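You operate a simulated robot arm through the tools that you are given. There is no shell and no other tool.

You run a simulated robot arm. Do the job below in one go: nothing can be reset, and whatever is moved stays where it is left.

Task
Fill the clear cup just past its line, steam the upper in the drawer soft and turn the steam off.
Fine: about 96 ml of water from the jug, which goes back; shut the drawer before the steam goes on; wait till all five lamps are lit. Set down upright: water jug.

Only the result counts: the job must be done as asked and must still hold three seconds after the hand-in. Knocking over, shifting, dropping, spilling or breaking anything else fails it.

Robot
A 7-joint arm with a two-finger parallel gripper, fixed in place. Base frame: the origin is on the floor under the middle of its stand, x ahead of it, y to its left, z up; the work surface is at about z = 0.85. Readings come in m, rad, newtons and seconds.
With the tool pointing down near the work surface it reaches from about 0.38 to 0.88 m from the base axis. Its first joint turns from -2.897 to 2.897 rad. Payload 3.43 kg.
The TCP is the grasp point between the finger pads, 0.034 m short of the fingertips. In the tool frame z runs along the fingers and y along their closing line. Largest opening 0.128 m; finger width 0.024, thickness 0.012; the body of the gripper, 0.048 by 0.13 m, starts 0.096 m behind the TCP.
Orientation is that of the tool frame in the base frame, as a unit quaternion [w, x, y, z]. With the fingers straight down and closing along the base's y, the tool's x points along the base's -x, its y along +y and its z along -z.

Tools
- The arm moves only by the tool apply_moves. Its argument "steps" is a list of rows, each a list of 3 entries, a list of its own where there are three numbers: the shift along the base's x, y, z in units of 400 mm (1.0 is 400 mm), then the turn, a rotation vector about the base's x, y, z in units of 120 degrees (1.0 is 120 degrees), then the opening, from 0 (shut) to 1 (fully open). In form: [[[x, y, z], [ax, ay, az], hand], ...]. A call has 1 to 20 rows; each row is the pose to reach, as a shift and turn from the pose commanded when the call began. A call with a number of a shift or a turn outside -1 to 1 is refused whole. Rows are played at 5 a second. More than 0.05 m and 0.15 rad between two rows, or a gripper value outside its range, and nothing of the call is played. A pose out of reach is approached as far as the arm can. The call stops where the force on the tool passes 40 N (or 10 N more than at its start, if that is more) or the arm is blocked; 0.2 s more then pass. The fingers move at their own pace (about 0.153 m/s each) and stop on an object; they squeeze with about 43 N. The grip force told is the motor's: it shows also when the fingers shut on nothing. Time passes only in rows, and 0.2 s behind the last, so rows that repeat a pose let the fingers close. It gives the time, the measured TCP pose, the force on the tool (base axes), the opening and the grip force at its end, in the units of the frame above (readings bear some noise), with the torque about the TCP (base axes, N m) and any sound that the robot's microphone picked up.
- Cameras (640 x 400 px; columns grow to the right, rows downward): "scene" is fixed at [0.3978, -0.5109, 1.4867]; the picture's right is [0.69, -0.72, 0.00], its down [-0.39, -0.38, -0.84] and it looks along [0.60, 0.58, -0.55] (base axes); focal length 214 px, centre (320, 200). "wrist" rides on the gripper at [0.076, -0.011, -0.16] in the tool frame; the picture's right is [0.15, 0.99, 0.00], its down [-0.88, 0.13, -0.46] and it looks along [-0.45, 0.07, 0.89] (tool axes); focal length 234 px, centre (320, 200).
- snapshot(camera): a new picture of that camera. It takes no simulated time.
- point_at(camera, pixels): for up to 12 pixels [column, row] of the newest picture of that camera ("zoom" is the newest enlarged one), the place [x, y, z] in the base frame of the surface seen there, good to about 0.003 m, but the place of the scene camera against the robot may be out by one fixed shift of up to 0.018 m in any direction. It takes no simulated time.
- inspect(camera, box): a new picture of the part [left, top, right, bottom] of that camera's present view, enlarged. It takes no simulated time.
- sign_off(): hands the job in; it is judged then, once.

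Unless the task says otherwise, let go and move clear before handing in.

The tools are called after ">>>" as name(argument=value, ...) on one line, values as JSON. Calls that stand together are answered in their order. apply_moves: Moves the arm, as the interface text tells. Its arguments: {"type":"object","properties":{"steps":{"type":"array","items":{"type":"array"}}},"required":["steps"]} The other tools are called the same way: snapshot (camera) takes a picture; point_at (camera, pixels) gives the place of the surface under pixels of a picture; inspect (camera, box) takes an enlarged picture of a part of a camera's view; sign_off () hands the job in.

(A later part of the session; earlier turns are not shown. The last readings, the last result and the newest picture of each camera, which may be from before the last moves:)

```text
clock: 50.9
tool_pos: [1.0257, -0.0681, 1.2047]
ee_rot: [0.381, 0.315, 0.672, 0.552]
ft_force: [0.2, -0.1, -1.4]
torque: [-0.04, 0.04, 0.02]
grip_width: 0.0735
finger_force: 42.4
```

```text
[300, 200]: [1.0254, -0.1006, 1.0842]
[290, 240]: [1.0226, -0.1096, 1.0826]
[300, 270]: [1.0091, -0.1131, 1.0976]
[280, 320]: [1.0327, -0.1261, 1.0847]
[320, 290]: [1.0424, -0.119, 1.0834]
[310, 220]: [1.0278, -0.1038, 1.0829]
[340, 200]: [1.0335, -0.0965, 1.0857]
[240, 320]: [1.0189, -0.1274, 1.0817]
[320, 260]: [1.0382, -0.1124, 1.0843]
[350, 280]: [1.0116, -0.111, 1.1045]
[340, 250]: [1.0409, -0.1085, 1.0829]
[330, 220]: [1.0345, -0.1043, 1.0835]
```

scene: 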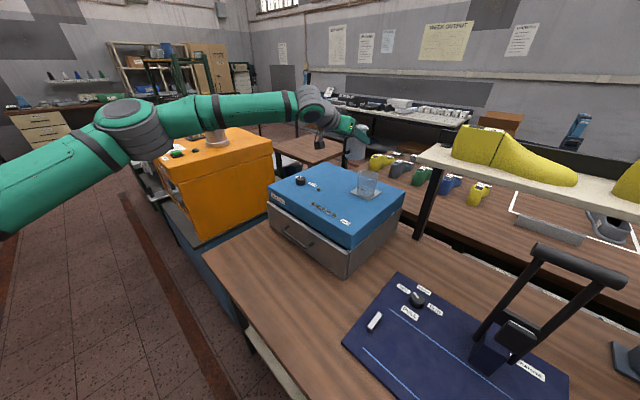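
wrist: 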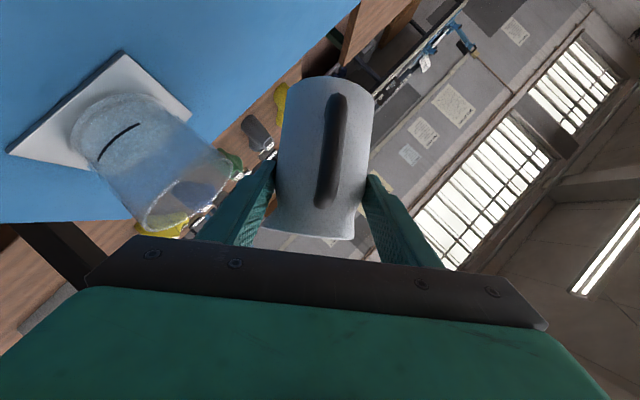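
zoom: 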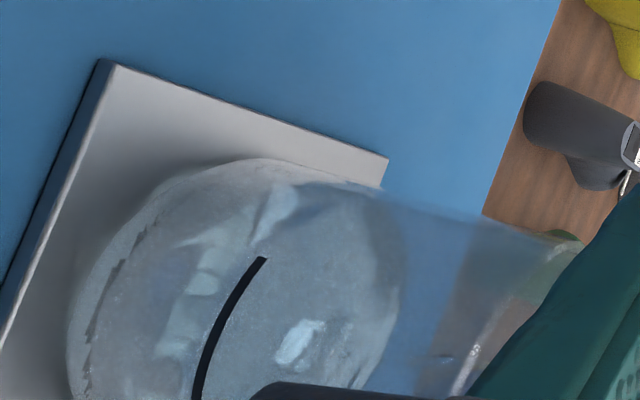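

Level ≈1.0834, about 5 mm below the line, rising ~10 ml/s. I'll hold the tilt for 0.6 s and re-measure.

>>> apply_moves(steps=[[[0, 0, 0], [0, 0, 0], 0], [[0, 0, 0], [0, 0, 0], 0]])

>>> inspect(camera="scene", box=[350, 160, 390, 205])

>>> inspect(camera="wrist", box=[70, 120, 230, 240])

>>> point_at(camera="zoom", pixels=[[300, 200], [290, 240], [280, 340], [280, 320], [320, 290], [310, 220], [340, 200], [240, 320], [320, 260], [300, 300], [340, 250], [330, 220]])

```text
clock: 51.5
tool_pos: [1.0247, -0.0675, 1.2054]
ee_rot: [0.381, 0.315, 0.672, 0.551]
ft_force: [-0.1, -0.2, -1.2]
torque: [-0.05, 0.01, -0.02]
grip_width: 0.0735
finger_force: 42.6
```

```text
8.89 times, centred on (370, 182) of scene
```

zoom: 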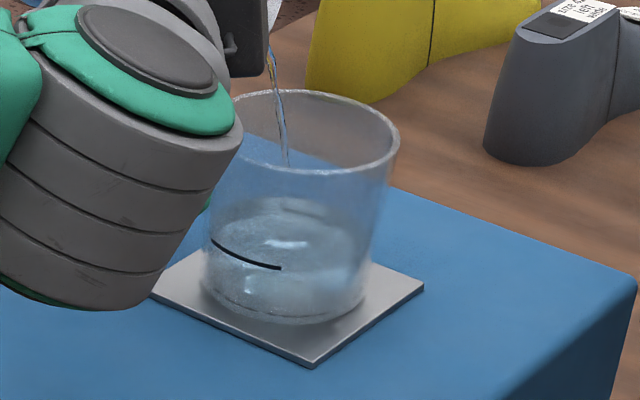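

```text
3.33 times, centred on (150, 180) of wrist
```

zoom: 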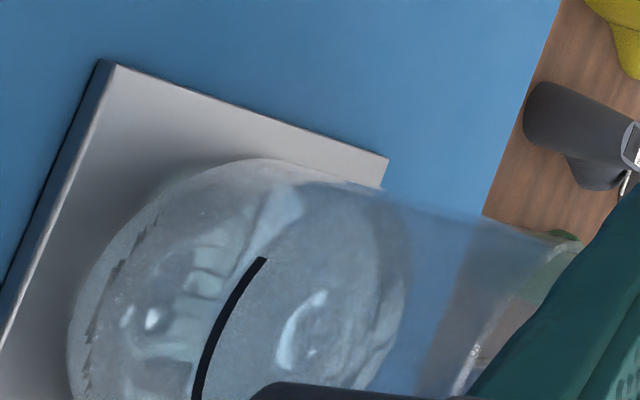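

```text
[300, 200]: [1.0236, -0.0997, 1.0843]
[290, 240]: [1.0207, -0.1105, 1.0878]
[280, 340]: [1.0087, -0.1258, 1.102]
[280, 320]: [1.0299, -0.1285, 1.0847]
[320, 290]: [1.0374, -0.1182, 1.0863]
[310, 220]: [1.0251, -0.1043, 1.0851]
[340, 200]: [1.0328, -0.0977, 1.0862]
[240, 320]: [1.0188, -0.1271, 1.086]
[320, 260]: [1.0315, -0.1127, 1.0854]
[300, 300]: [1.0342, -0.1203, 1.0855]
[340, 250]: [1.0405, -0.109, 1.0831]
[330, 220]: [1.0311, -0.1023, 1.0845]
```

Level ≈1.0854 now (about 12 ml/s). One more 0.6 s hold, then I'll measure before cutting off.

>>> apply_moves(steps=[[[0, 0, 0], [0, 0, 0], 0], [[0, 0, 0], [0, 0, 0], 0]])

>>> inspect(camera="scene", box=[350, 160, 390, 205])

>>> inspect(camera="wrist", box=[70, 120, 230, 240])

>>> point_at(camera="zoom", pixels=[[300, 200], [290, 240], [280, 330], [280, 320], [320, 290], [310, 220], [340, 200], [240, 320], [320, 260], [300, 300], [340, 250], [330, 220]])

>>> point_at(camera="zoom", pixels=[[262, 260], [245, 283], [227, 313], [213, 343], [203, 370], [350, 230], [360, 260], [250, 340], [310, 240], [330, 300], [290, 220], [320, 200]])

```text
clock: 52.1
tool_pos: [1.0251, -0.0698, 1.2053]
ee_rot: [0.381, 0.315, 0.672, 0.551]
ft_force: [0.6, 0.1, -1.4]
torque: [-0.04, 0.03, -0.02]
grip_width: 0.0735
finger_force: 42.8
```

```text
8.89 times, centred on (370, 182) of scene
```

zoom: 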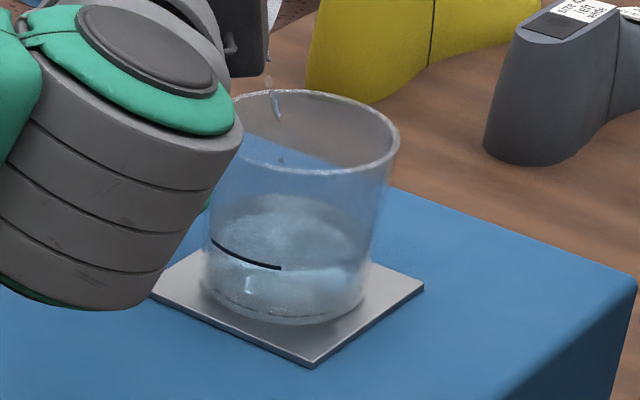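

```text
3.33 times, centred on (150, 180) of wrist
```

zoom: 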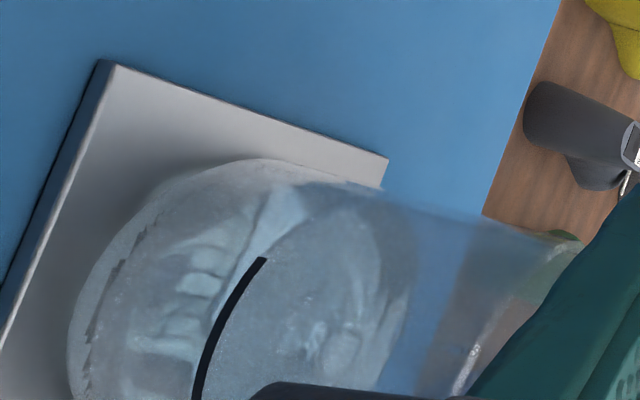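

```text
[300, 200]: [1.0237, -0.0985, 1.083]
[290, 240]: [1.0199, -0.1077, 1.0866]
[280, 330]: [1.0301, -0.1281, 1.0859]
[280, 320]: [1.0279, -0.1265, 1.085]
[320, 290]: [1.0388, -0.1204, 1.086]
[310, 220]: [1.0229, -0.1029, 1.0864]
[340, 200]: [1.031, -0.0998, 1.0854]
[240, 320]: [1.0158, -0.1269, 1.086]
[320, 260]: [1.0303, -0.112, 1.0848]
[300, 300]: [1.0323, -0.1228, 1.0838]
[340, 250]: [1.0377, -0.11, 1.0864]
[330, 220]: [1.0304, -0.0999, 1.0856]
```

```text
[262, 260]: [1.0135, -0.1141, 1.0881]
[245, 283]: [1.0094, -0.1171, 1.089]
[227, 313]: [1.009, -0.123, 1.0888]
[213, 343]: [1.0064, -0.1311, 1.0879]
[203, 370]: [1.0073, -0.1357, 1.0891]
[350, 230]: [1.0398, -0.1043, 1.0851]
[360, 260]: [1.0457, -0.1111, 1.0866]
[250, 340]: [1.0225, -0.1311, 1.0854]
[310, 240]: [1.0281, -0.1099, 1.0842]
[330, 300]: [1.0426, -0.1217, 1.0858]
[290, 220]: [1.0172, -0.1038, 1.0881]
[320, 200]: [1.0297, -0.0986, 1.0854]
```

Flow has nearly stopped at this tilt; level ≈1.0857, line ≈1.0886 — about 17 ml short of target. Roughly 8 ml come per degree, so I'll add 1° and let it drain.

>>> apply_moves(steps=[[[0, 0, 0], [0.0042, 0, 0], 0], [[0, 0, 0], [0.0083, 0, 0], 0], [[0, 0, 0], [0.0083, 0, 0], 0], [[0, 0, 0], [0.0083, 0, 0], 0], [[0, 0, 0], [0.0083, 0, 0], 0], [[0, 0, 0], [0.0083, 0, 0], 0]])

>>> inspect(camera="scene", box=[350, 160, 390, 205])

>>> inspect(camera="wrist", box=[70, 120, 230, 240])

>>> point_at(camera="zoom", pixels=[[300, 200], [290, 240], [280, 330], [280, 320], [320, 290], [310, 220], [340, 200], [240, 320], [320, 260], [300, 300], [340, 250], [330, 220]])

>>> point_at(camera="zoom", pixels=[[350, 230], [360, 260], [250, 340], [310, 240], [330, 300], [290, 220], [320, 200], [340, 280], [300, 320], [260, 300], [310, 270], [350, 210]])

```text
clock: 53.5
tool_pos: [1.0242, -0.0685, 1.2058]
ee_rot: [0.379, 0.318, 0.667, 0.558]
ft_force: [-0.4, 0.4, -1.0]
torque: [-0.06, 0.0, 0.01]
grip_width: 0.0734
finger_force: 43.4
```

```text
8.89 times, centred on (370, 182) of scene
```

zoom: 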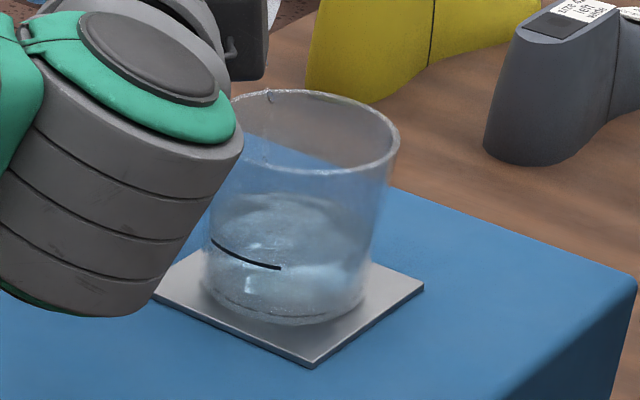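

```text
3.33 times, centred on (150, 180) of wrist
```

zoom: 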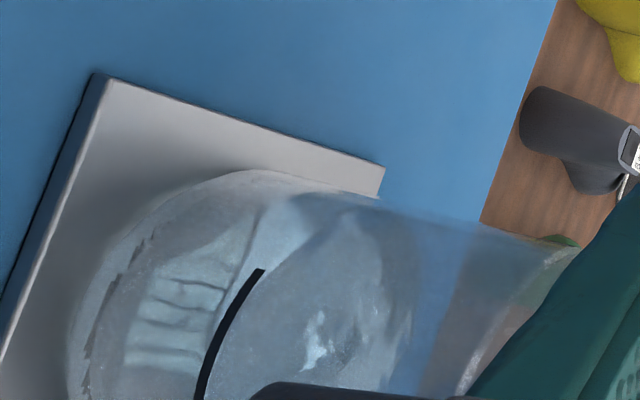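

```text
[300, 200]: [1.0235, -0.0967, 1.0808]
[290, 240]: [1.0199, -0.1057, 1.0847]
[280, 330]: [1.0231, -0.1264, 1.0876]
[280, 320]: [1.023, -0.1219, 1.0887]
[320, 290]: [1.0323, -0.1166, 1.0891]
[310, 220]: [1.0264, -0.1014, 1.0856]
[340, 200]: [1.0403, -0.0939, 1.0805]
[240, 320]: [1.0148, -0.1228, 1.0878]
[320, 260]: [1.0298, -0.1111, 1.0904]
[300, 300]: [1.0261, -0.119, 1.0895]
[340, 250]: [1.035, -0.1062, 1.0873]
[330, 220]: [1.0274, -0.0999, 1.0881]
```

```text
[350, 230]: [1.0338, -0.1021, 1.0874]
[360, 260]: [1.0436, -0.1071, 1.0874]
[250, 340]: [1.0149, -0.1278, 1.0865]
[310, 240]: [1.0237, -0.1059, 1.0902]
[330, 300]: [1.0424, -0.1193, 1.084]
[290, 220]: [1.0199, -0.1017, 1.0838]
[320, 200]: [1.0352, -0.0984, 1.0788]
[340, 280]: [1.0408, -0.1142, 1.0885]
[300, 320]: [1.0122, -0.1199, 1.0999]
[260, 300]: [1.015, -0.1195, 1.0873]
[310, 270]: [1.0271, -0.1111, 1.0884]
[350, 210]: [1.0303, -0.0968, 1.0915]
```

Level ≈1.088, essentially at the line (1.0886). One more degree should bring it about 2 mm past; then I'll let it drain and measure.

>>> apply_moves(steps=[[[0, 0, 0], [0.0042, 0, 0], 0], [[0, 0, 0], [0.0083, 0, 0], 0], [[0, 0, 0], [0.0083, 0, 0], 0], [[0, 0, 0], [0.0083, 0, 0], 0], [[0, 0, 0], [0.0083, 0, 0], 0], [[0, 0, 0], [0.0083, 0, 0], 0]])

>>> inspect(camera="scene", box=[350, 160, 390, 205])

>>> inspect(camera="wrist", box=[70, 120, 230, 240])

>>> point_at(camera="zoom", pixels=[[300, 240], [290, 250], [280, 330], [280, 320], [320, 290], [310, 220], [340, 280], [240, 320], [320, 260], [300, 300], [340, 250], [330, 220]])

>>> point_at(camera="zoom", pixels=[[350, 230], [360, 260], [250, 340], [310, 240], [330, 300], [330, 240], [350, 250], [330, 280], [290, 310], [260, 300], [310, 270], [350, 210]])

```text
clock: 54.9
tool_pos: [1.0255, -0.0686, 1.2055]
ee_rot: [0.376, 0.322, 0.662, 0.563]
ft_force: [0.7, -0.5, -1.3]
torque: [-0.04, -0.01, -0.01]
grip_width: 0.0734
finger_force: 42.8
```

```text
8.89 times, centred on (370, 182) of scene
```

zoom: 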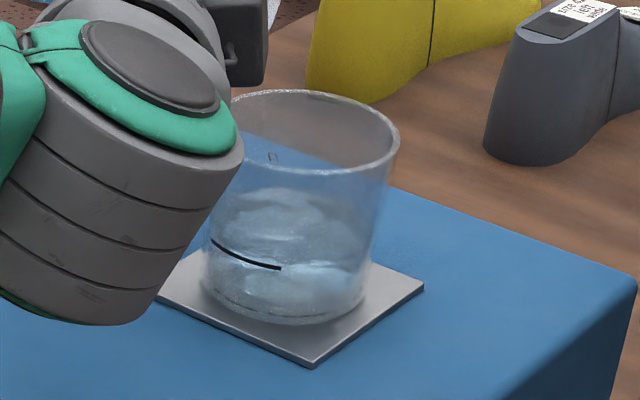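

```text
3.33 times, centred on (150, 180) of wrist
```

zoom: 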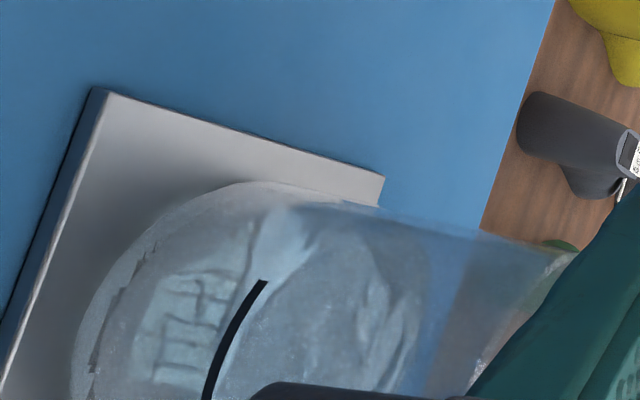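

```text
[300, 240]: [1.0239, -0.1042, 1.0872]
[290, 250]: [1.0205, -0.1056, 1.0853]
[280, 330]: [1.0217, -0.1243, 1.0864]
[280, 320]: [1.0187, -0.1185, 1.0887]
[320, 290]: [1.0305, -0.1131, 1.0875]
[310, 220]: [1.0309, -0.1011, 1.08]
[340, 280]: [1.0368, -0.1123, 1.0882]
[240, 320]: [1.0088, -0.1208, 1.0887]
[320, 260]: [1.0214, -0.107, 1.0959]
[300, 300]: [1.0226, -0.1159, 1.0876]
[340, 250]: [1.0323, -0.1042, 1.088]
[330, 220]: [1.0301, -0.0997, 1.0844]
```

```text
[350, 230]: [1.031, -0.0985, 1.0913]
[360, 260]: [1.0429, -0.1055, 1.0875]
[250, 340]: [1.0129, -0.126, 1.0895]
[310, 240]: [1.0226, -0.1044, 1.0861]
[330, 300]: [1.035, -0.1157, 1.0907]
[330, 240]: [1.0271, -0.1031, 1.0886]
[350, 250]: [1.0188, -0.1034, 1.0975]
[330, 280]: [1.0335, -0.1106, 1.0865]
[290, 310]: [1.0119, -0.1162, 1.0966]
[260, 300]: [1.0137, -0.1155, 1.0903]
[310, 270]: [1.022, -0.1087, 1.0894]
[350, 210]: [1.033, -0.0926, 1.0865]
```

Level reads ≈1.088 still and only drops fall, so the jug needs more tilt. I'll add 2° and let it run.

>>> apply_moves(steps=[[[0, 0, 0], [0.0042, 0, 0], 0], [[0, 0, 0], [0.0083, 0, 0], 0], [[0, 0, 0], [0.0125, 0, 0], 0], [[0, 0, 0], [0.0167, 0, 0], 0], [[0, 0, 0], [0.0167, 0, 0], 0], [[0, 0, 0], [0.0167, 0, 0], 0]])

>>> inspect(camera="scene", box=[350, 145, 390, 190])

>>> inspect(camera="scene", box=[350, 170, 390, 205])

>>> inspect(camera="wrist", box=[70, 120, 230, 240])

>>> point_at(camera="zoom", pixels=[[300, 260], [330, 260], [280, 330], [280, 320], [320, 290], [340, 300], [340, 280], [240, 320], [320, 260], [300, 300], [340, 250], [350, 260]])

>>> point_at(camera="zoom", pixels=[[350, 240], [360, 260], [250, 340], [310, 250], [330, 300], [330, 250], [350, 270], [330, 280], [290, 310], [370, 280], [310, 270], [360, 240]])

```text
clock: 56.3
tool_pos: [1.0252, -0.0681, 1.2038]
ee_rot: [0.37, 0.329, 0.653, 0.573]
ft_force: [-0.6, 0.7, -1.6]
torque: [-0.04, -0.02, -0.01]
grip_width: 0.0732
finger_force: 42.7
```

```text
8.89 times, centred on (370, 168) of scene
```

zoom: 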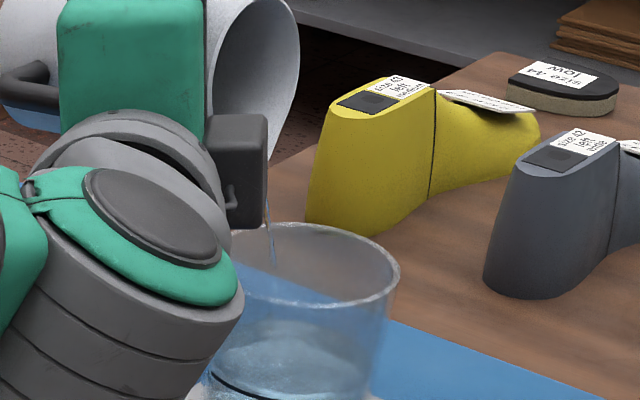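

```text
11.43 times, centred on (370, 188) of scene
```

zoom: 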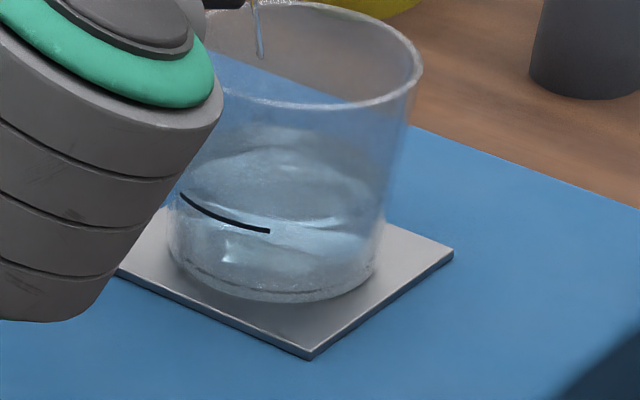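

```text
3.33 times, centred on (150, 180) of wrist
```

zoom: 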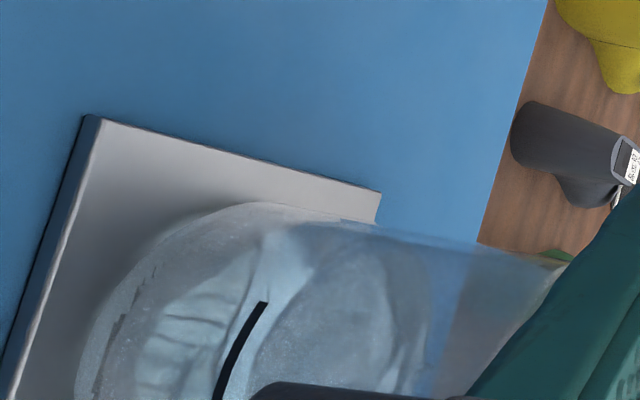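

```text
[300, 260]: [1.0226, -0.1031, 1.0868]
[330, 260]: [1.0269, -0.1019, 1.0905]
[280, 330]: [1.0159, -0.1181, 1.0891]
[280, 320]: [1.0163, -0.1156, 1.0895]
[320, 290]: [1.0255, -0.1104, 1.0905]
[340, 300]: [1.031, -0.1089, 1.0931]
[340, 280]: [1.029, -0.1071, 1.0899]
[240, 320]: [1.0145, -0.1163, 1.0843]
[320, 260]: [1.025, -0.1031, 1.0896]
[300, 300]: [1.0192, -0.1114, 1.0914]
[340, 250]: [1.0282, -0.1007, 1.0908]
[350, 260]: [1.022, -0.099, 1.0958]
```

```text
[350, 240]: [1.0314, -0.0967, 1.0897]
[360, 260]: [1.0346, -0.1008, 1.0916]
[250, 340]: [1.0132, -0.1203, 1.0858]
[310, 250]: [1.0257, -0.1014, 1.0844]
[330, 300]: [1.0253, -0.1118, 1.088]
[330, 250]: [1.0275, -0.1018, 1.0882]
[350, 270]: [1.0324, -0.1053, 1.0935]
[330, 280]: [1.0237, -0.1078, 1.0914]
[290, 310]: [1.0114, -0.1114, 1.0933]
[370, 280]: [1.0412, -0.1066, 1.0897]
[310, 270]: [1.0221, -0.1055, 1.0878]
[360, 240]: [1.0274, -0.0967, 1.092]
```

Mean level ≈1.090 — about 1.5 mm past the line with a thin stream still running. I'll tilt back to 60° now, keeping the lip over the cup, and let everything settle.

>>> apply_moves(steps=[[[0, 0, 0], [-0.05, 0, 0], 0], [[0, 0, 0], [-0.1, 0, 0], 0], [[0, 0, 0], [-0.145, 0, 0], 0], [[0, 0, 0], [-0.19, 0, 0], 0], [[0, 0, 0], [-0.19, 0, 0], 0], [[0, 0, 0], [-0.19, 0, 0], 0], [[0, 0, 0], [-0.19, 0, 0], 0], [[0, 0, 0], [-0.19, 0, 0], 0]])

>>> inspect(camera="scene", box=[350, 145, 390, 190])

>>> inspect(camera="scene", box=[350, 170, 390, 205])

>>> inspect(camera="wrist", box=[60, 80, 260, 230])

```text
clock: 58.1
tool_pos: [1.0244, -0.0679, 1.2055]
ee_rot: [0.428, 0.249, 0.753, 0.433]
ft_force: [0.4, 0.5, -1.6]
torque: [-0.08, 0.0, 0.0]
grip_width: 0.0736
finger_force: 43.4
```

```text
8.89 times, centred on (370, 168) of scene
```

zoom: 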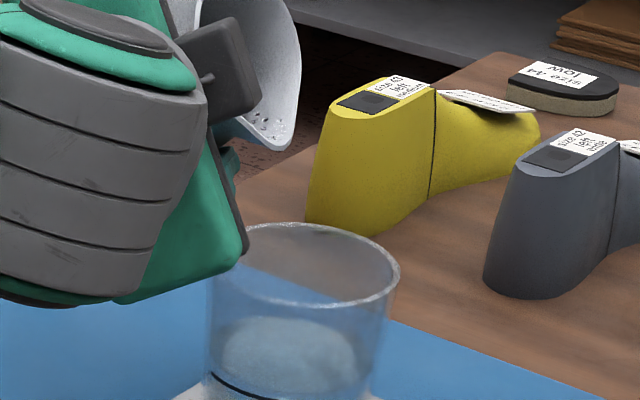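

```text
11.43 times, centred on (370, 188) of scene
```

zoom: 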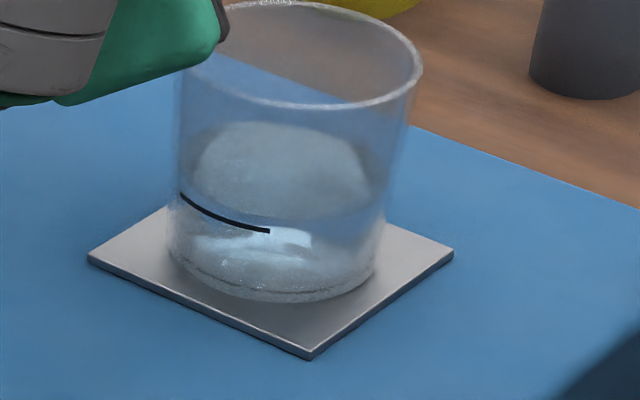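

```text
2.67 times, centred on (160, 155) of wrist
```

zoom: 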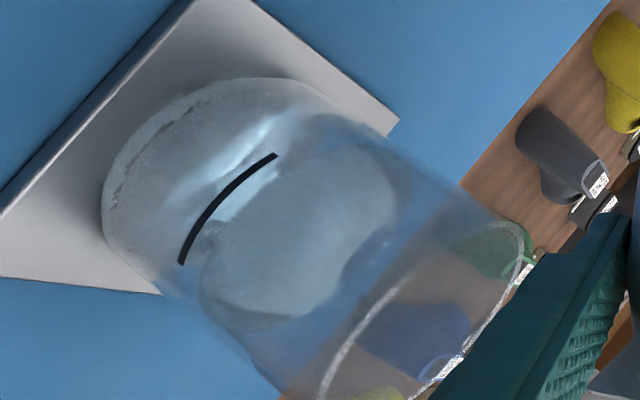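

The surface is calm now and its near edge lies just above the line. I'll measure the settled level carefully with many points.

>>> inspect(camera="wrist", box=[90, 100, 190, 190])

>>> point_at(camera="zoom", pixels=[[380, 200], [400, 230], [420, 260], [350, 260], [330, 300], [360, 320], [450, 250], [430, 200], [470, 230], [390, 290], [300, 330], [440, 300]])

>>> point_at(camera="zoom", pixels=[[400, 180], [410, 210], [430, 240], [370, 240], [340, 280], [370, 300], [460, 270], [450, 210], [460, 190], [400, 310], [320, 320], [420, 290]])

```text
4.44 times, centred on (140, 145) of wrist
```

zoom: 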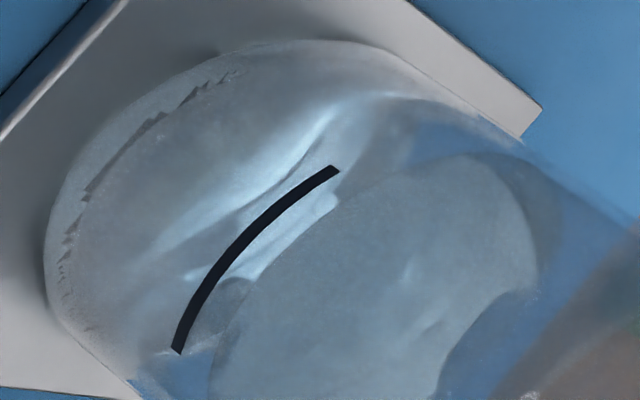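

```text
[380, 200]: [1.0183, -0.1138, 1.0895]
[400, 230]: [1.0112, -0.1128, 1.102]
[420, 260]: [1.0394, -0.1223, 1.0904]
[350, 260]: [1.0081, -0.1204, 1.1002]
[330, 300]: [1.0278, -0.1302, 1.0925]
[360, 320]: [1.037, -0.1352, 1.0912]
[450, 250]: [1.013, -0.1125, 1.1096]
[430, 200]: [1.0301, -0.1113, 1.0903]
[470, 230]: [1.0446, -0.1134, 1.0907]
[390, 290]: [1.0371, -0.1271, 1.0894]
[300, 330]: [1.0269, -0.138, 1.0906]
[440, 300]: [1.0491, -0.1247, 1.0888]
```

```text
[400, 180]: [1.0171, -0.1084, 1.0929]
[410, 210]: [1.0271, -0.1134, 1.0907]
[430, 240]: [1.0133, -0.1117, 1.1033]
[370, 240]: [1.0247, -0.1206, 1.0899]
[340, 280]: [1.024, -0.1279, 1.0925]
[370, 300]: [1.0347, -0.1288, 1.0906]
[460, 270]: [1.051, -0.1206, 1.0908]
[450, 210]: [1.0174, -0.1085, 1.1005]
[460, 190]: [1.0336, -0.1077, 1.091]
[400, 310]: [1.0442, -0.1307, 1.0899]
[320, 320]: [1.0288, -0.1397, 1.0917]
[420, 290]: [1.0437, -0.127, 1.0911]
```

Settled level averages ≈1.0906 against the line at 1.0886 — about 2 mm past, which fits ≈95 ml. I'll bring the jug upright while rising away from the cup.

>>> apply_moves(steps=[[[0, 0, 0.02], [-0.03, 0, 0], 0], [[0, 0, 0.05], [-0.075, 0, 0], 0], [[0, 0.005, 0.08], [-0.125, 0, 0], 0], [[0, 0.01, 0.11], [-0.18, 0, 0], 0], [[0, 0.015, 0.135], [-0.235, 0, 0], 0], [[0, 0.02, 0.15], [-0.29, 0, 0], 0], [[0, 0.02, 0.16], [-0.345, 0, 0], 0], [[0, 0.02, 0.165], [-0.4, 0, 0], 0], [[0, 0.02, 0.17], [-0.45, 0, 0], 0], [[0, 0.02, 0.17], [-0.485, 0, 0], 0], [[0, 0.02, 0.17], [-0.4977, 0, 0], 0], [[0, 0.02, 0.17], [-0.4977, 0, 0], 0], [[0, 0.02, 0.17], [-0.4977, 0, 0], 0]])

>>> snapshot(camera="scene")

>>> inspect(camera="scene", box=[320, 120, 420, 205])

>>> snapshot(camera="wrist")

```text
clock: 60.9
tool_pos: [1.0251, -0.0602, 1.2741]
ee_rot: [0.494, 0.002, 0.869, 0.001]
ft_force: [0.5, -0.3, -1.2]
torque: [-0.01, 0.01, 0.03]
grip_width: 0.0734
finger_force: 42.9
```

```text
taken
```

scene: 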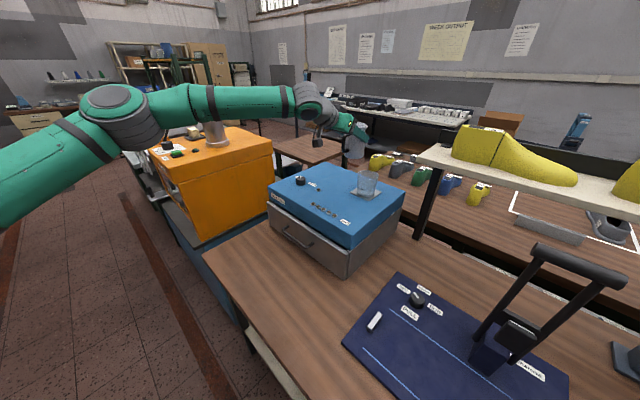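

```text
4.71 times, centred on (370, 162) of scene
```

zoom: 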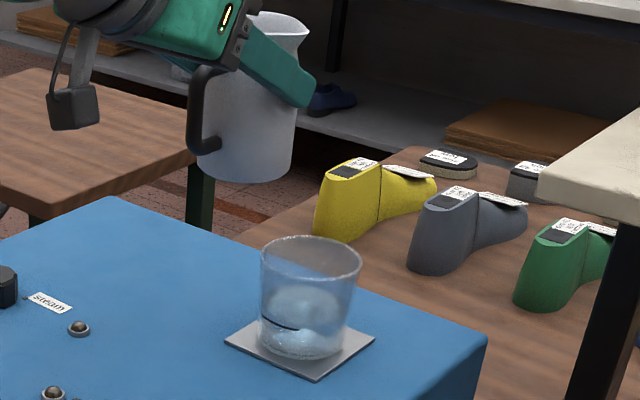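

```text
taken
```

wrist: 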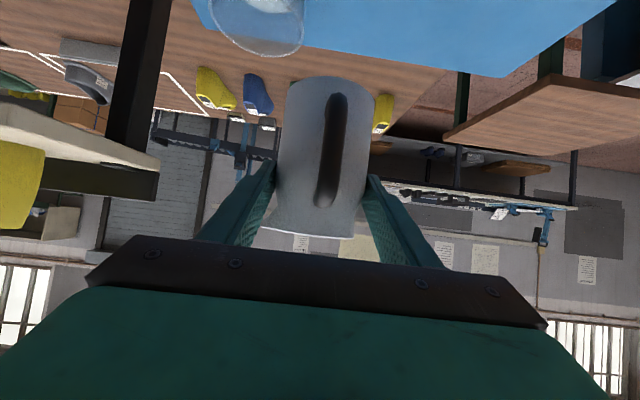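

The jug is upright again, and the lid around the cup looks dry. I'll take a close look at the cup's settled level in the scene view.

>>> inspect(camera="scene", box=[352, 170, 388, 202])

>>> point_at(camera="zoom", pixels=[[200, 240], [240, 250], [290, 200], [320, 220], [260, 180], [300, 180], [340, 200], [260, 210], [280, 230], [330, 180], [300, 220], [350, 220]])

```text
12.50 times, centred on (370, 186) of scene
```

zoom: 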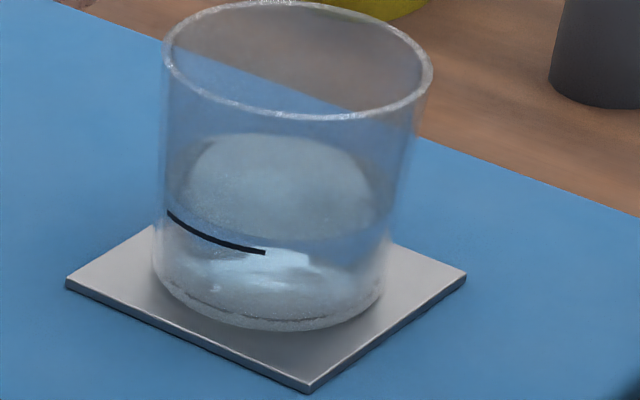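

```text
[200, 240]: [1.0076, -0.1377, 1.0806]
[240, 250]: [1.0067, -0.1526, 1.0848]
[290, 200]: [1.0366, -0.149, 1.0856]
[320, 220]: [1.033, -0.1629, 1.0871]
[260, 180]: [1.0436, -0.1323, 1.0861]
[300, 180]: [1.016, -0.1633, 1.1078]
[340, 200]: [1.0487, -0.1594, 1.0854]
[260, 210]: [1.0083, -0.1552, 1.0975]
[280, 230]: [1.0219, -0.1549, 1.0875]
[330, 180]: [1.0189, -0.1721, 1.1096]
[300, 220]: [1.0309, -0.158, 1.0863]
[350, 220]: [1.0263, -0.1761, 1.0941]
```

>>> point_at(camera="zoom", pixels=[[215, 239], [250, 250], [185, 226], [230, 244], [200, 233], [260, 252], [270, 200], [310, 200], [280, 215], [240, 190], [250, 200], [330, 210]])

```text
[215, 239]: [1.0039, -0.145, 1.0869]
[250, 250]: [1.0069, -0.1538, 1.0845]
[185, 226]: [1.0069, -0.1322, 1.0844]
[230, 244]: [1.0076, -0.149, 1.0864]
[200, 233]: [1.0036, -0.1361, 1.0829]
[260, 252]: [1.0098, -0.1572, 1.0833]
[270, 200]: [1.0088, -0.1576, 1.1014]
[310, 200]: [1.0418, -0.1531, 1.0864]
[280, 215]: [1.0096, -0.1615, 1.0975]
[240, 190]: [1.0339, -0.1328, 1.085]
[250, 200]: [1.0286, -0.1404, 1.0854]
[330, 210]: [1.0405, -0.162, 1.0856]
```

Both cameras put the water 1.3–2 mm above the line: just past it. Now I'll carry the jug back along the same path, upright.

>>> apply_moves(steps=[[[-0.02, 0, 0], [0, 0, 0], 0], [[-0.06, -0.005, 0], [0, 0, 0], 0], [[-0.12, -0.01, 0], [0, 0, 0], 0], [[-0.19, -0.015, 0], [0, 0, 0], 0], [[-0.26, -0.02, 0], [0, 0, 0], 0], [[-0.33, -0.025, 0], [0, 0, 0], 0], [[-0.4, -0.03, 0.005], [0, 0, 0], 0], [[-0.46, -0.035, 0.0075], [0, 0, 0], 0], [[-0.52, -0.0375, 0.0075], [0, 0, 0], 0], [[-0.57, -0.0375, 0.0075], [0, 0, 0], 0], [[-0.605, -0.0375, 0.0075], [0, 0, 0], 0], [[-0.62, -0.0375, 0.0075], [0, 0, 0], 0], [[-0.62, -0.0375, 0.0075], [0, 0, 0], 0]])

>>> inspect(camera="scene", box=[260, 100, 420, 210])

>>> snapshot(camera="wrist")

```text
clock: 63.7
tool_pos: [0.7781, -0.0754, 1.2583]
ee_rot: [0.481, -0.004, 0.876, -0.011]
ft_force: [0.1, 0.2, -1.1]
torque: [0.02, 0.04, -0.01]
grip_width: 0.0733
finger_force: 43.2
```

```text
3.64 times, centred on (340, 155) of scene
```

zoom: 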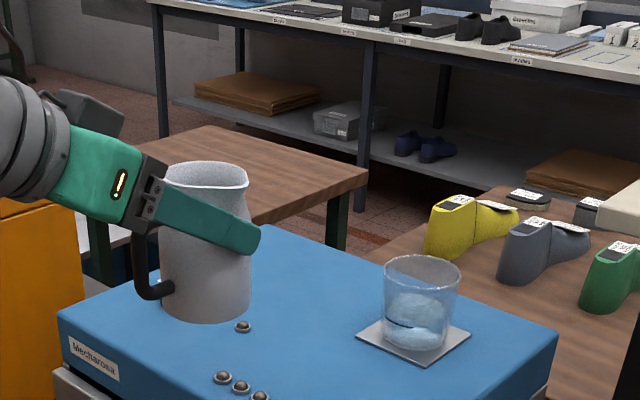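

```text
taken
```

wrist: 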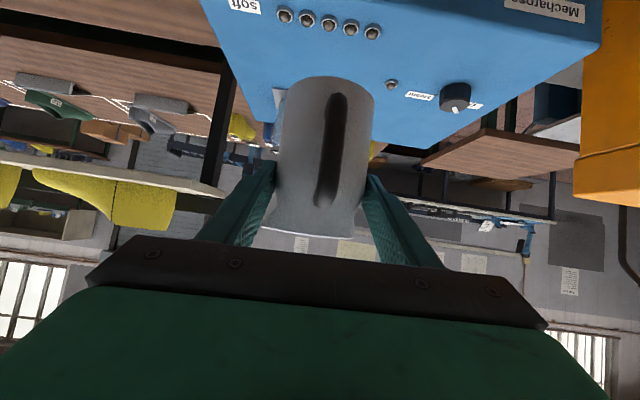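

The hand reads 18 mm low and about 2° off at this pose, unlike on the way out, so the arm may still be settling. I'll hold briefly and re-read.

>>> apply_moves(steps=[[[0, 0, 0], [0, 0, 0], 0], [[0, 0, 0], [0, 0, 0], 0], [[0, 0, 0], [0, 0, 0], 0]])

>>> snapshot(camera="scene")

```text
clock: 64.5
tool_pos: [0.7784, -0.0732, 1.2603]
ee_rot: [0.484, -0.005, 0.875, -0.012]
ft_force: [-0.8, 0.9, -1.0]
torque: [0.0, 0.01, -0.02]
grip_width: 0.0736
finger_force: 42.7
```

```text
taken
```

scene: 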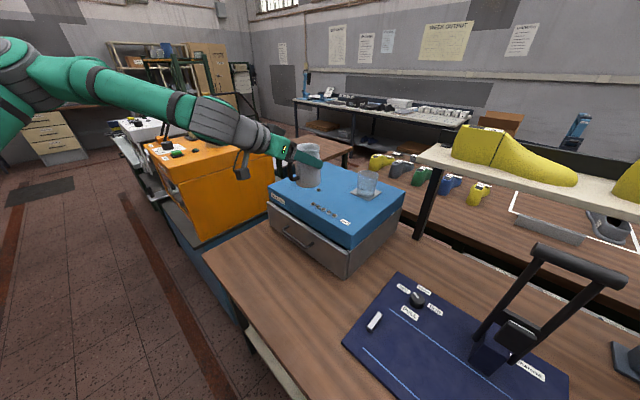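

The arm seems to be near a joint limit in this posture. I'll continue with the yaw toward the jug's home spot, which should free it, staying high and checking the readings.

>>> apply_moves(steps=[[[-0.02, -0.025, 0], [0, 0, -0.025], 0], [[-0.05, -0.065, 0], [0, 0, -0.065], 0], [[-0.085, -0.115, 0], [0, 0, -0.115], 0], [[-0.12, -0.165, 0], [0, 0, -0.165], 0], [[-0.155, -0.215, 0], [0, 0, -0.215], 0], [[-0.19, -0.265, 0], [0, 0, -0.265], 0], [[-0.225, -0.31, 0], [0, 0, -0.315], 0], [[-0.26, -0.355, 0], [0, 0, -0.365], 0], [[-0.295, -0.4, 0], [0, 0, -0.415], 0], [[-0.325, -0.445, 0], [0, 0, -0.46], 0], [[-0.355, -0.485, 0], [0, 0, -0.505], 0], [[-0.38, -0.52, 0], [0, 0, -0.545], 0], [[-0.395, -0.54, 0], [0, 0, -0.57], 0], [[-0.4, -0.55, 0], [0, 0, -0.58], 0], [[-0.4, -0.55, 0], [0, 0, -0.58], 0]])

>>> snapshot(camera="scene")

>>> snapshot(camera="wrist")

```text
clock: 67.7
tool_pos: [0.6178, -0.2959, 1.2754]
ee_rot: [0.407, 0.498, 0.713, -0.281]
ft_force: [-0.3, -0.2, -1.7]
torque: [0.01, 0.0, 0.01]
grip_width: 0.0734
finger_force: 42.5
```

```text
taken
```

scene: 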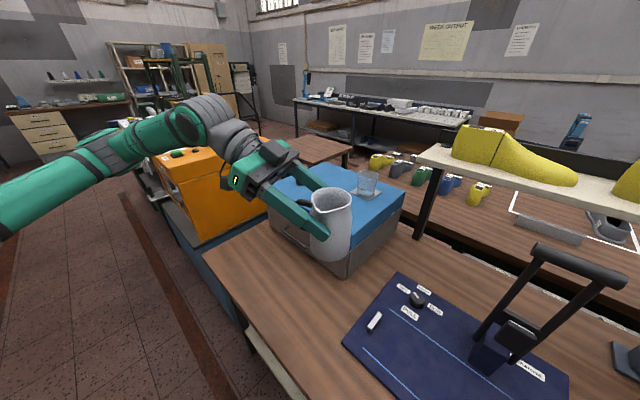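

```text
taken
```

wrist: 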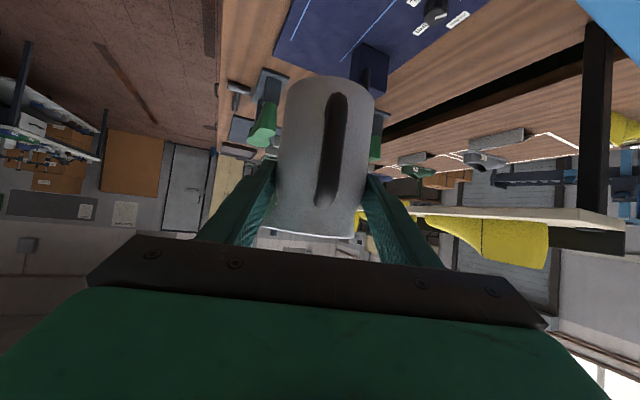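

Pose is exact again above the home spot (orientation identical to pickup). I'll descend straight down to just above the table.

>>> apply_moves(steps=[[[0, 0, -0.02], [0, 0, 0], 0], [[0, 0, -0.06], [0, 0, 0], 0], [[0, 0, -0.12], [0, 0, 0], 0], [[0, 0, -0.19], [0, 0, 0], 0], [[0, 0, -0.26], [0, 0, 0], 0], [[0, 0, -0.33], [0, 0, 0], 0], [[0, 0, -0.4], [0, 0, 0], 0], [[0, 0, -0.47], [0, 0, 0], 0], [[0, 0, -0.54], [0, 0, 0], 0], [[0, 0, -0.61], [0, 0, 0], 0], [[0, 0, -0.67], [0, 0, 0], 0], [[0, 0, -0.72], [0, 0, 0], 0], [[0, 0, -0.76], [0, 0, 0], 0], [[0, 0, -0.79], [0, 0, 0], 0], [[0, 0, -0.81], [0, 0, 0], 0], [[0, 0, -0.82], [0, 0, 0], 0], [[0, 0, -0.82], [0, 0, 0], 0], [[0, 0, -0.82], [0, 0, 0], 0]])

>>> inspect(camera="scene", box=[240, 260, 380, 370])

>>> snapshot(camera="wrist")

>>> point_at(camera="wrist", pixels=[[330, 82], [300, 85], [355, 86], [290, 232], [345, 238], [335, 110], [330, 72], [330, 60]])

```text
clock: 71.5
tool_pos: [0.6175, -0.2965, 0.9486]
ee_rot: [0.407, 0.498, 0.712, -0.282]
ft_force: [-0.2, 0.5, -2.6]
torque: [0.01, 0.0, 0.0]
grip_width: 0.0733
finger_force: 43.2
```

```text
3.64 times, centred on (310, 315) of scene
```

zoom: 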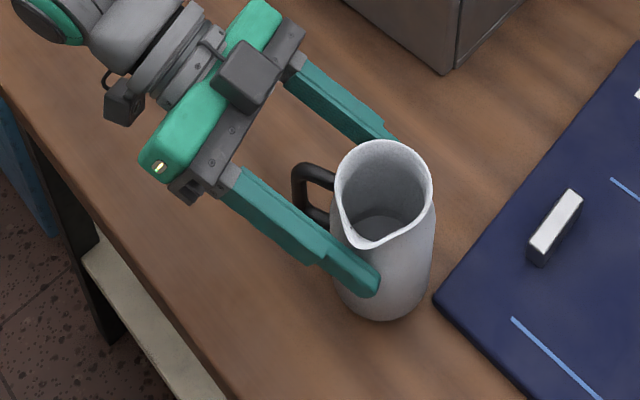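

```text
taken
```

wrist: 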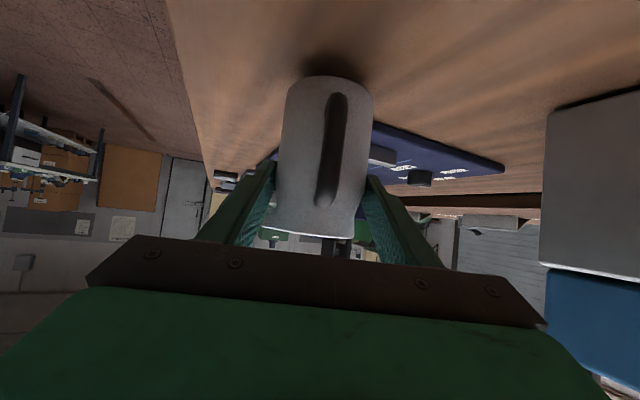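

```text
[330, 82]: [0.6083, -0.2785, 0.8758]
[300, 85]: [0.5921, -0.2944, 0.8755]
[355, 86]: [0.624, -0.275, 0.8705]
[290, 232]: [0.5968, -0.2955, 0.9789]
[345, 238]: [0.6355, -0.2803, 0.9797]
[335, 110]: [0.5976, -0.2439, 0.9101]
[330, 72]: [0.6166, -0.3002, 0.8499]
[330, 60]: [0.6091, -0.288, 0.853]
```

Rim is at z≈0.979, so the base is about 16 mm above the table. I'll creep down to contact.

>>> apply_moves(steps=[[[0, 0, -0.01], [0, 0, 0], 0], [[0, 0, -0.02], [0, 0, 0], 0], [[0, 0, -0.028], [0, 0, 0], 0], [[0, 0, -0.034], [0, 0, 0], 0], [[0, 0, -0.037], [0, 0, 0], 0], [[0, 0, -0.037], [0, 0, 0], 0]])

>>> snapshot(camera="wrist")

>>> point_at(camera="wrist", pixels=[[330, 82], [300, 85], [290, 232], [345, 238], [310, 233], [335, 110], [330, 72], [330, 60]])

```text
clock: 72.9
tool_pos: [0.6161, -0.2964, 0.9343]
ee_rot: [0.407, 0.498, 0.712, -0.282]
ft_force: [-0.5, -0.1, -1.4]
torque: [-0.02, 0.02, 0.03]
grip_width: 0.0732
finger_force: 43.0
```

```text
taken
```

wrist: 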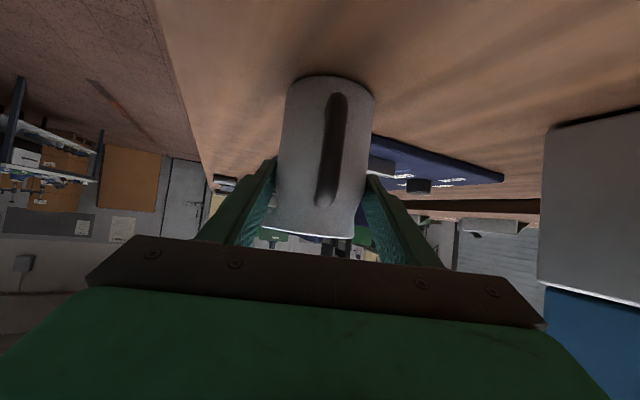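

```text
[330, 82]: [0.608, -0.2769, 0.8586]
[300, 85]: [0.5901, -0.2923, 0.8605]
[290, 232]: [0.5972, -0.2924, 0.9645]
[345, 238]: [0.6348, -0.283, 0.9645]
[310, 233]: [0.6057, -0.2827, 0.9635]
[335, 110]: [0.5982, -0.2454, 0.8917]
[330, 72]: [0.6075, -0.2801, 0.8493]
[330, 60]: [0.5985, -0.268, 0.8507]
```

Rim reads 0.964, within a millimetre of its resting height. I'll lower 1.5 mm more and check the contact force.

>>> apply_moves(steps=[[[0, 0, -0.002], [0, 0, 0], 0], [[0, 0, -0.004], [0, 0, 0], 0], [[0, 0, -0.004], [0, 0, 0], 0]])

```text
clock: 73.7
tool_pos: [0.617, -0.2958, 0.9327]
ee_rot: [0.408, 0.497, 0.712, -0.282]
ft_force: [0.1, -1.3, 4.1]
torque: [-0.27, -0.05, 0.12]
grip_width: 0.0732
finger_force: 43.0
```

Force flipped to +4 N: the base is on the table. I'll open the fingers gradually.

>>> apply_moves(steps=[[[0, 0, 0], [0, 0, 0], 0.58], [[0, 0, 0], [0, 0, 0], 0.6], [[0, 0, 0], [0, 0, 0], 0.65], [[0, 0, 0], [0, 0, 0], 0.75], [[0, 0, 0], [0, 0, 0], 0.9], [[0, 0, 0], [0, 0, 0], 1], [[0, 0, 0], [0, 0, 0], 1]])

>>> snapshot(camera="wrist")

>>> inspect(camera="scene", box=[240, 260, 380, 370])

>>> point_at(camera="wrist", pixels=[[330, 82], [300, 85], [290, 232], [345, 238], [310, 233], [335, 110], [330, 72], [300, 150]])

```text
clock: 75.3
tool_pos: [0.6157, -0.2947, 0.9336]
ee_rot: [0.407, 0.499, 0.711, -0.282]
ft_force: [-0.2, 0.3, 0.0]
torque: [0.0, -0.03, 0.04]
grip_width: 0.1281
finger_force: 0.2
```

```text
taken
```

wrist: 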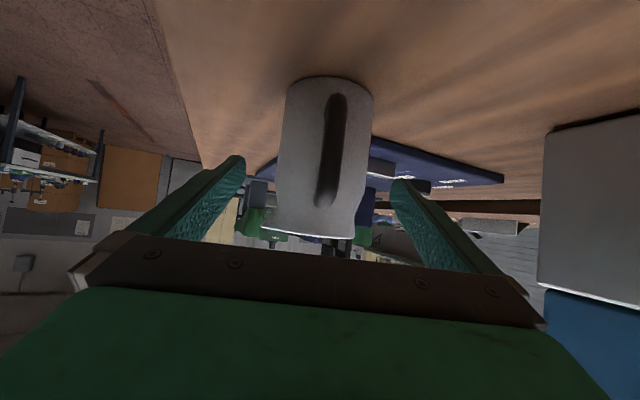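

```text
3.64 times, centred on (310, 315) of scene
```

zoom: 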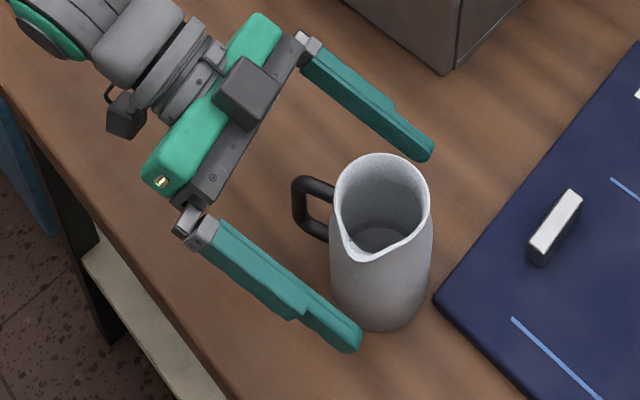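

```text
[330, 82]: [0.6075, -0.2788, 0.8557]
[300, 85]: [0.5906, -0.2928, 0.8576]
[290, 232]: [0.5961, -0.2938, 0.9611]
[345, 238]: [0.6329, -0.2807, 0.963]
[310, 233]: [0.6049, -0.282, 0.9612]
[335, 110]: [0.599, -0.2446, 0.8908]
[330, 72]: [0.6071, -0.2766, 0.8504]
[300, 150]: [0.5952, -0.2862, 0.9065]
```

The jug stands upright at its home spot and the fingers are clear. I'll back straight out along the tool axis, then go up.

>>> apply_moves(steps=[[[-0.015, 0.04, 0.025], [0, 0, 0], 1], [[-0.037, 0.1, 0.063], [0, 0, 0], 1], [[-0.06, 0.162, 0.1], [0, 0, 0], 1], [[-0.085, 0.225, 0.14], [0, 0, 0], 1], [[-0.105, 0.28, 0.19], [0, 0, 0], 1], [[-0.112, 0.304, 0.26], [0, 0, 0], 1], [[-0.112, 0.304, 0.34], [0, 0, 0], 1], [[-0.112, 0.304, 0.44], [0, 0, 0], 1], [[-0.112, 0.304, 0.54], [0, 0, 0], 1], [[-0.112, 0.304, 0.64], [0, 0, 0], 1], [[-0.112, 0.304, 0.74], [0, 0, 0], 1], [[-0.112, 0.304, 0.8], [0, 0, 0], 1], [[-0.112, 0.304, 0.8], [0, 0, 0], 1]])

>>> snapshot(camera="scene")

>>> inspect(camera="scene", box=[285, 165, 330, 200])

```text
clock: 78.1
tool_pos: [0.571, -0.1833, 1.2331]
ee_rot: [0.431, 0.482, 0.683, -0.341]
ft_force: [-0.7, 0.3, 0.6]
torque: [0.01, 0.03, -0.01]
grip_width: 0.1278
finger_force: 0.1
out of reach, approached as far as the arm can: row 10, 11, 12, 13
```

```text
taken
```

scene: 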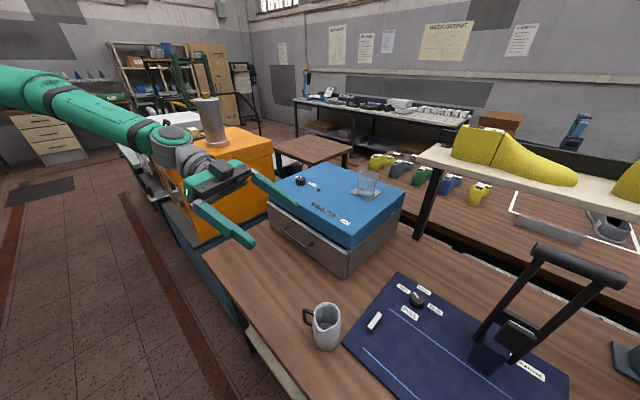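

```text
11.43 times, centred on (308, 182) of scene
```

zoom: 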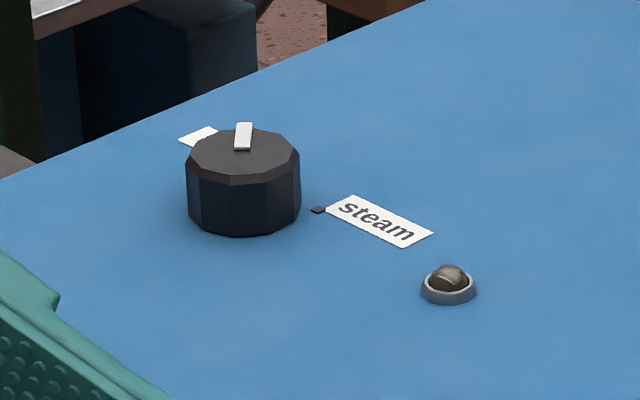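

The jug is standing upright (325,325) and I'm clear; the arm hit a joint limit on the way up, which un-yawing will relieve. Before moving left to the knob I'll check where the orange machine and its pipe are.

>>> point_at(camera="scene", pixels=[[272, 140], [213, 100], [214, 140], [255, 150], [272, 200], [215, 128], [325, 320], [324, 305], [338, 312], [313, 312], [303, 320], [327, 335]])

```text
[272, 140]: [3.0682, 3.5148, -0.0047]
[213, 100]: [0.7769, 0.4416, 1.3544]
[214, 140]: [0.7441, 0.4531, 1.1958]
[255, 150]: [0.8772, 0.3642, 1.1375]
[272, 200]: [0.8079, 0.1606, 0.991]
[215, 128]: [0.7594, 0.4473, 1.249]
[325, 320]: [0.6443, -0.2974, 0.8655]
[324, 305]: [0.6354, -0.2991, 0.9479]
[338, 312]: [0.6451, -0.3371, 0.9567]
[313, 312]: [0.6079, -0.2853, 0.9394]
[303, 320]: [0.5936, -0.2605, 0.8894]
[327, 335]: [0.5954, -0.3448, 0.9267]
```

The orange machine starts beyond y≈0.27, well clear of the knob at y≈0.11. I'll un-yaw the hand by 70° while moving toward the box.

>>> apply_moves(steps=[[[0.02, 0.03, 0], [0, 0, 0.05], 1], [[0.05, 0.07, 0], [0, 0, 0.108], 0.9], [[0.085, 0.115, 0.01], [0, 0, 0.167], 0.8], [[0.12, 0.16, 0.02], [0, 0, 0.225], 0.7], [[0.155, 0.205, 0.04], [0, 0, 0.283], 0.6], [[0.19, 0.25, 0.06], [0, 0, 0.342], 0.6], [[0.225, 0.3, 0.08], [0, 0, 0.4], 0.6], [[0.26, 0.345, 0.1], [0, 0, 0.458], 0.6], [[0.295, 0.39, 0.11], [0, 0, 0.517], 0.6], [[0.325, 0.435, 0.12], [0, 0, 0.575], 0.6], [[0.325, 0.435, 0.12], [0, 0, 0.583], 0.6], [[0.325, 0.435, 0.12], [0, 0, 0.583], 0.6]])

>>> snapshot(camera="scene")

>>> snapshot(camera="wrist")

```text
clock: 80.7
tool_pos: [0.702, -0.0076, 1.2875]
ee_rot: [0.538, 0.009, 0.842, -0.016]
ft_force: [0.1, -0.3, 0.1]
torque: [0.01, 0.01, -0.04]
grip_width: 0.0769
finger_force: 0.2
out of reach, approached as far as the arm can: row 3
```

```text
taken
```

scene: 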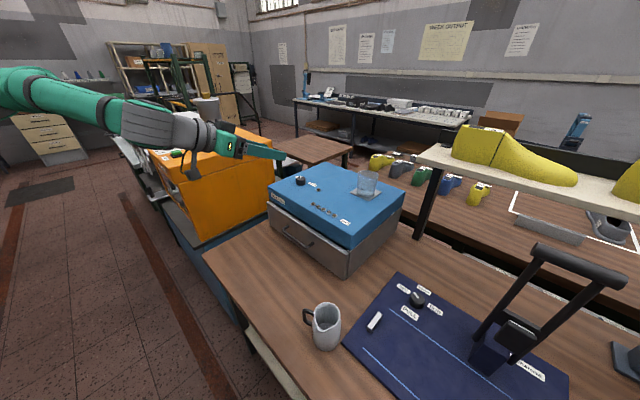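

```text
taken
```

wrist: 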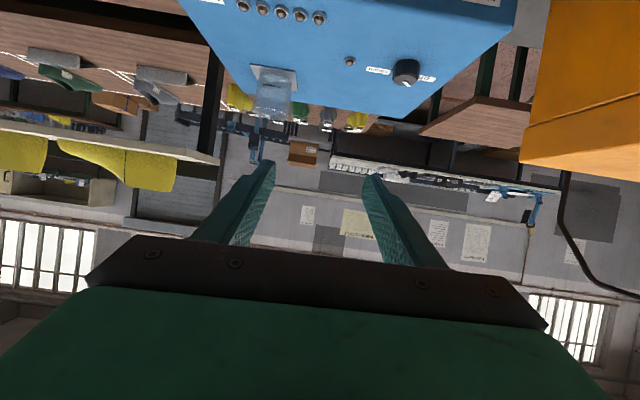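

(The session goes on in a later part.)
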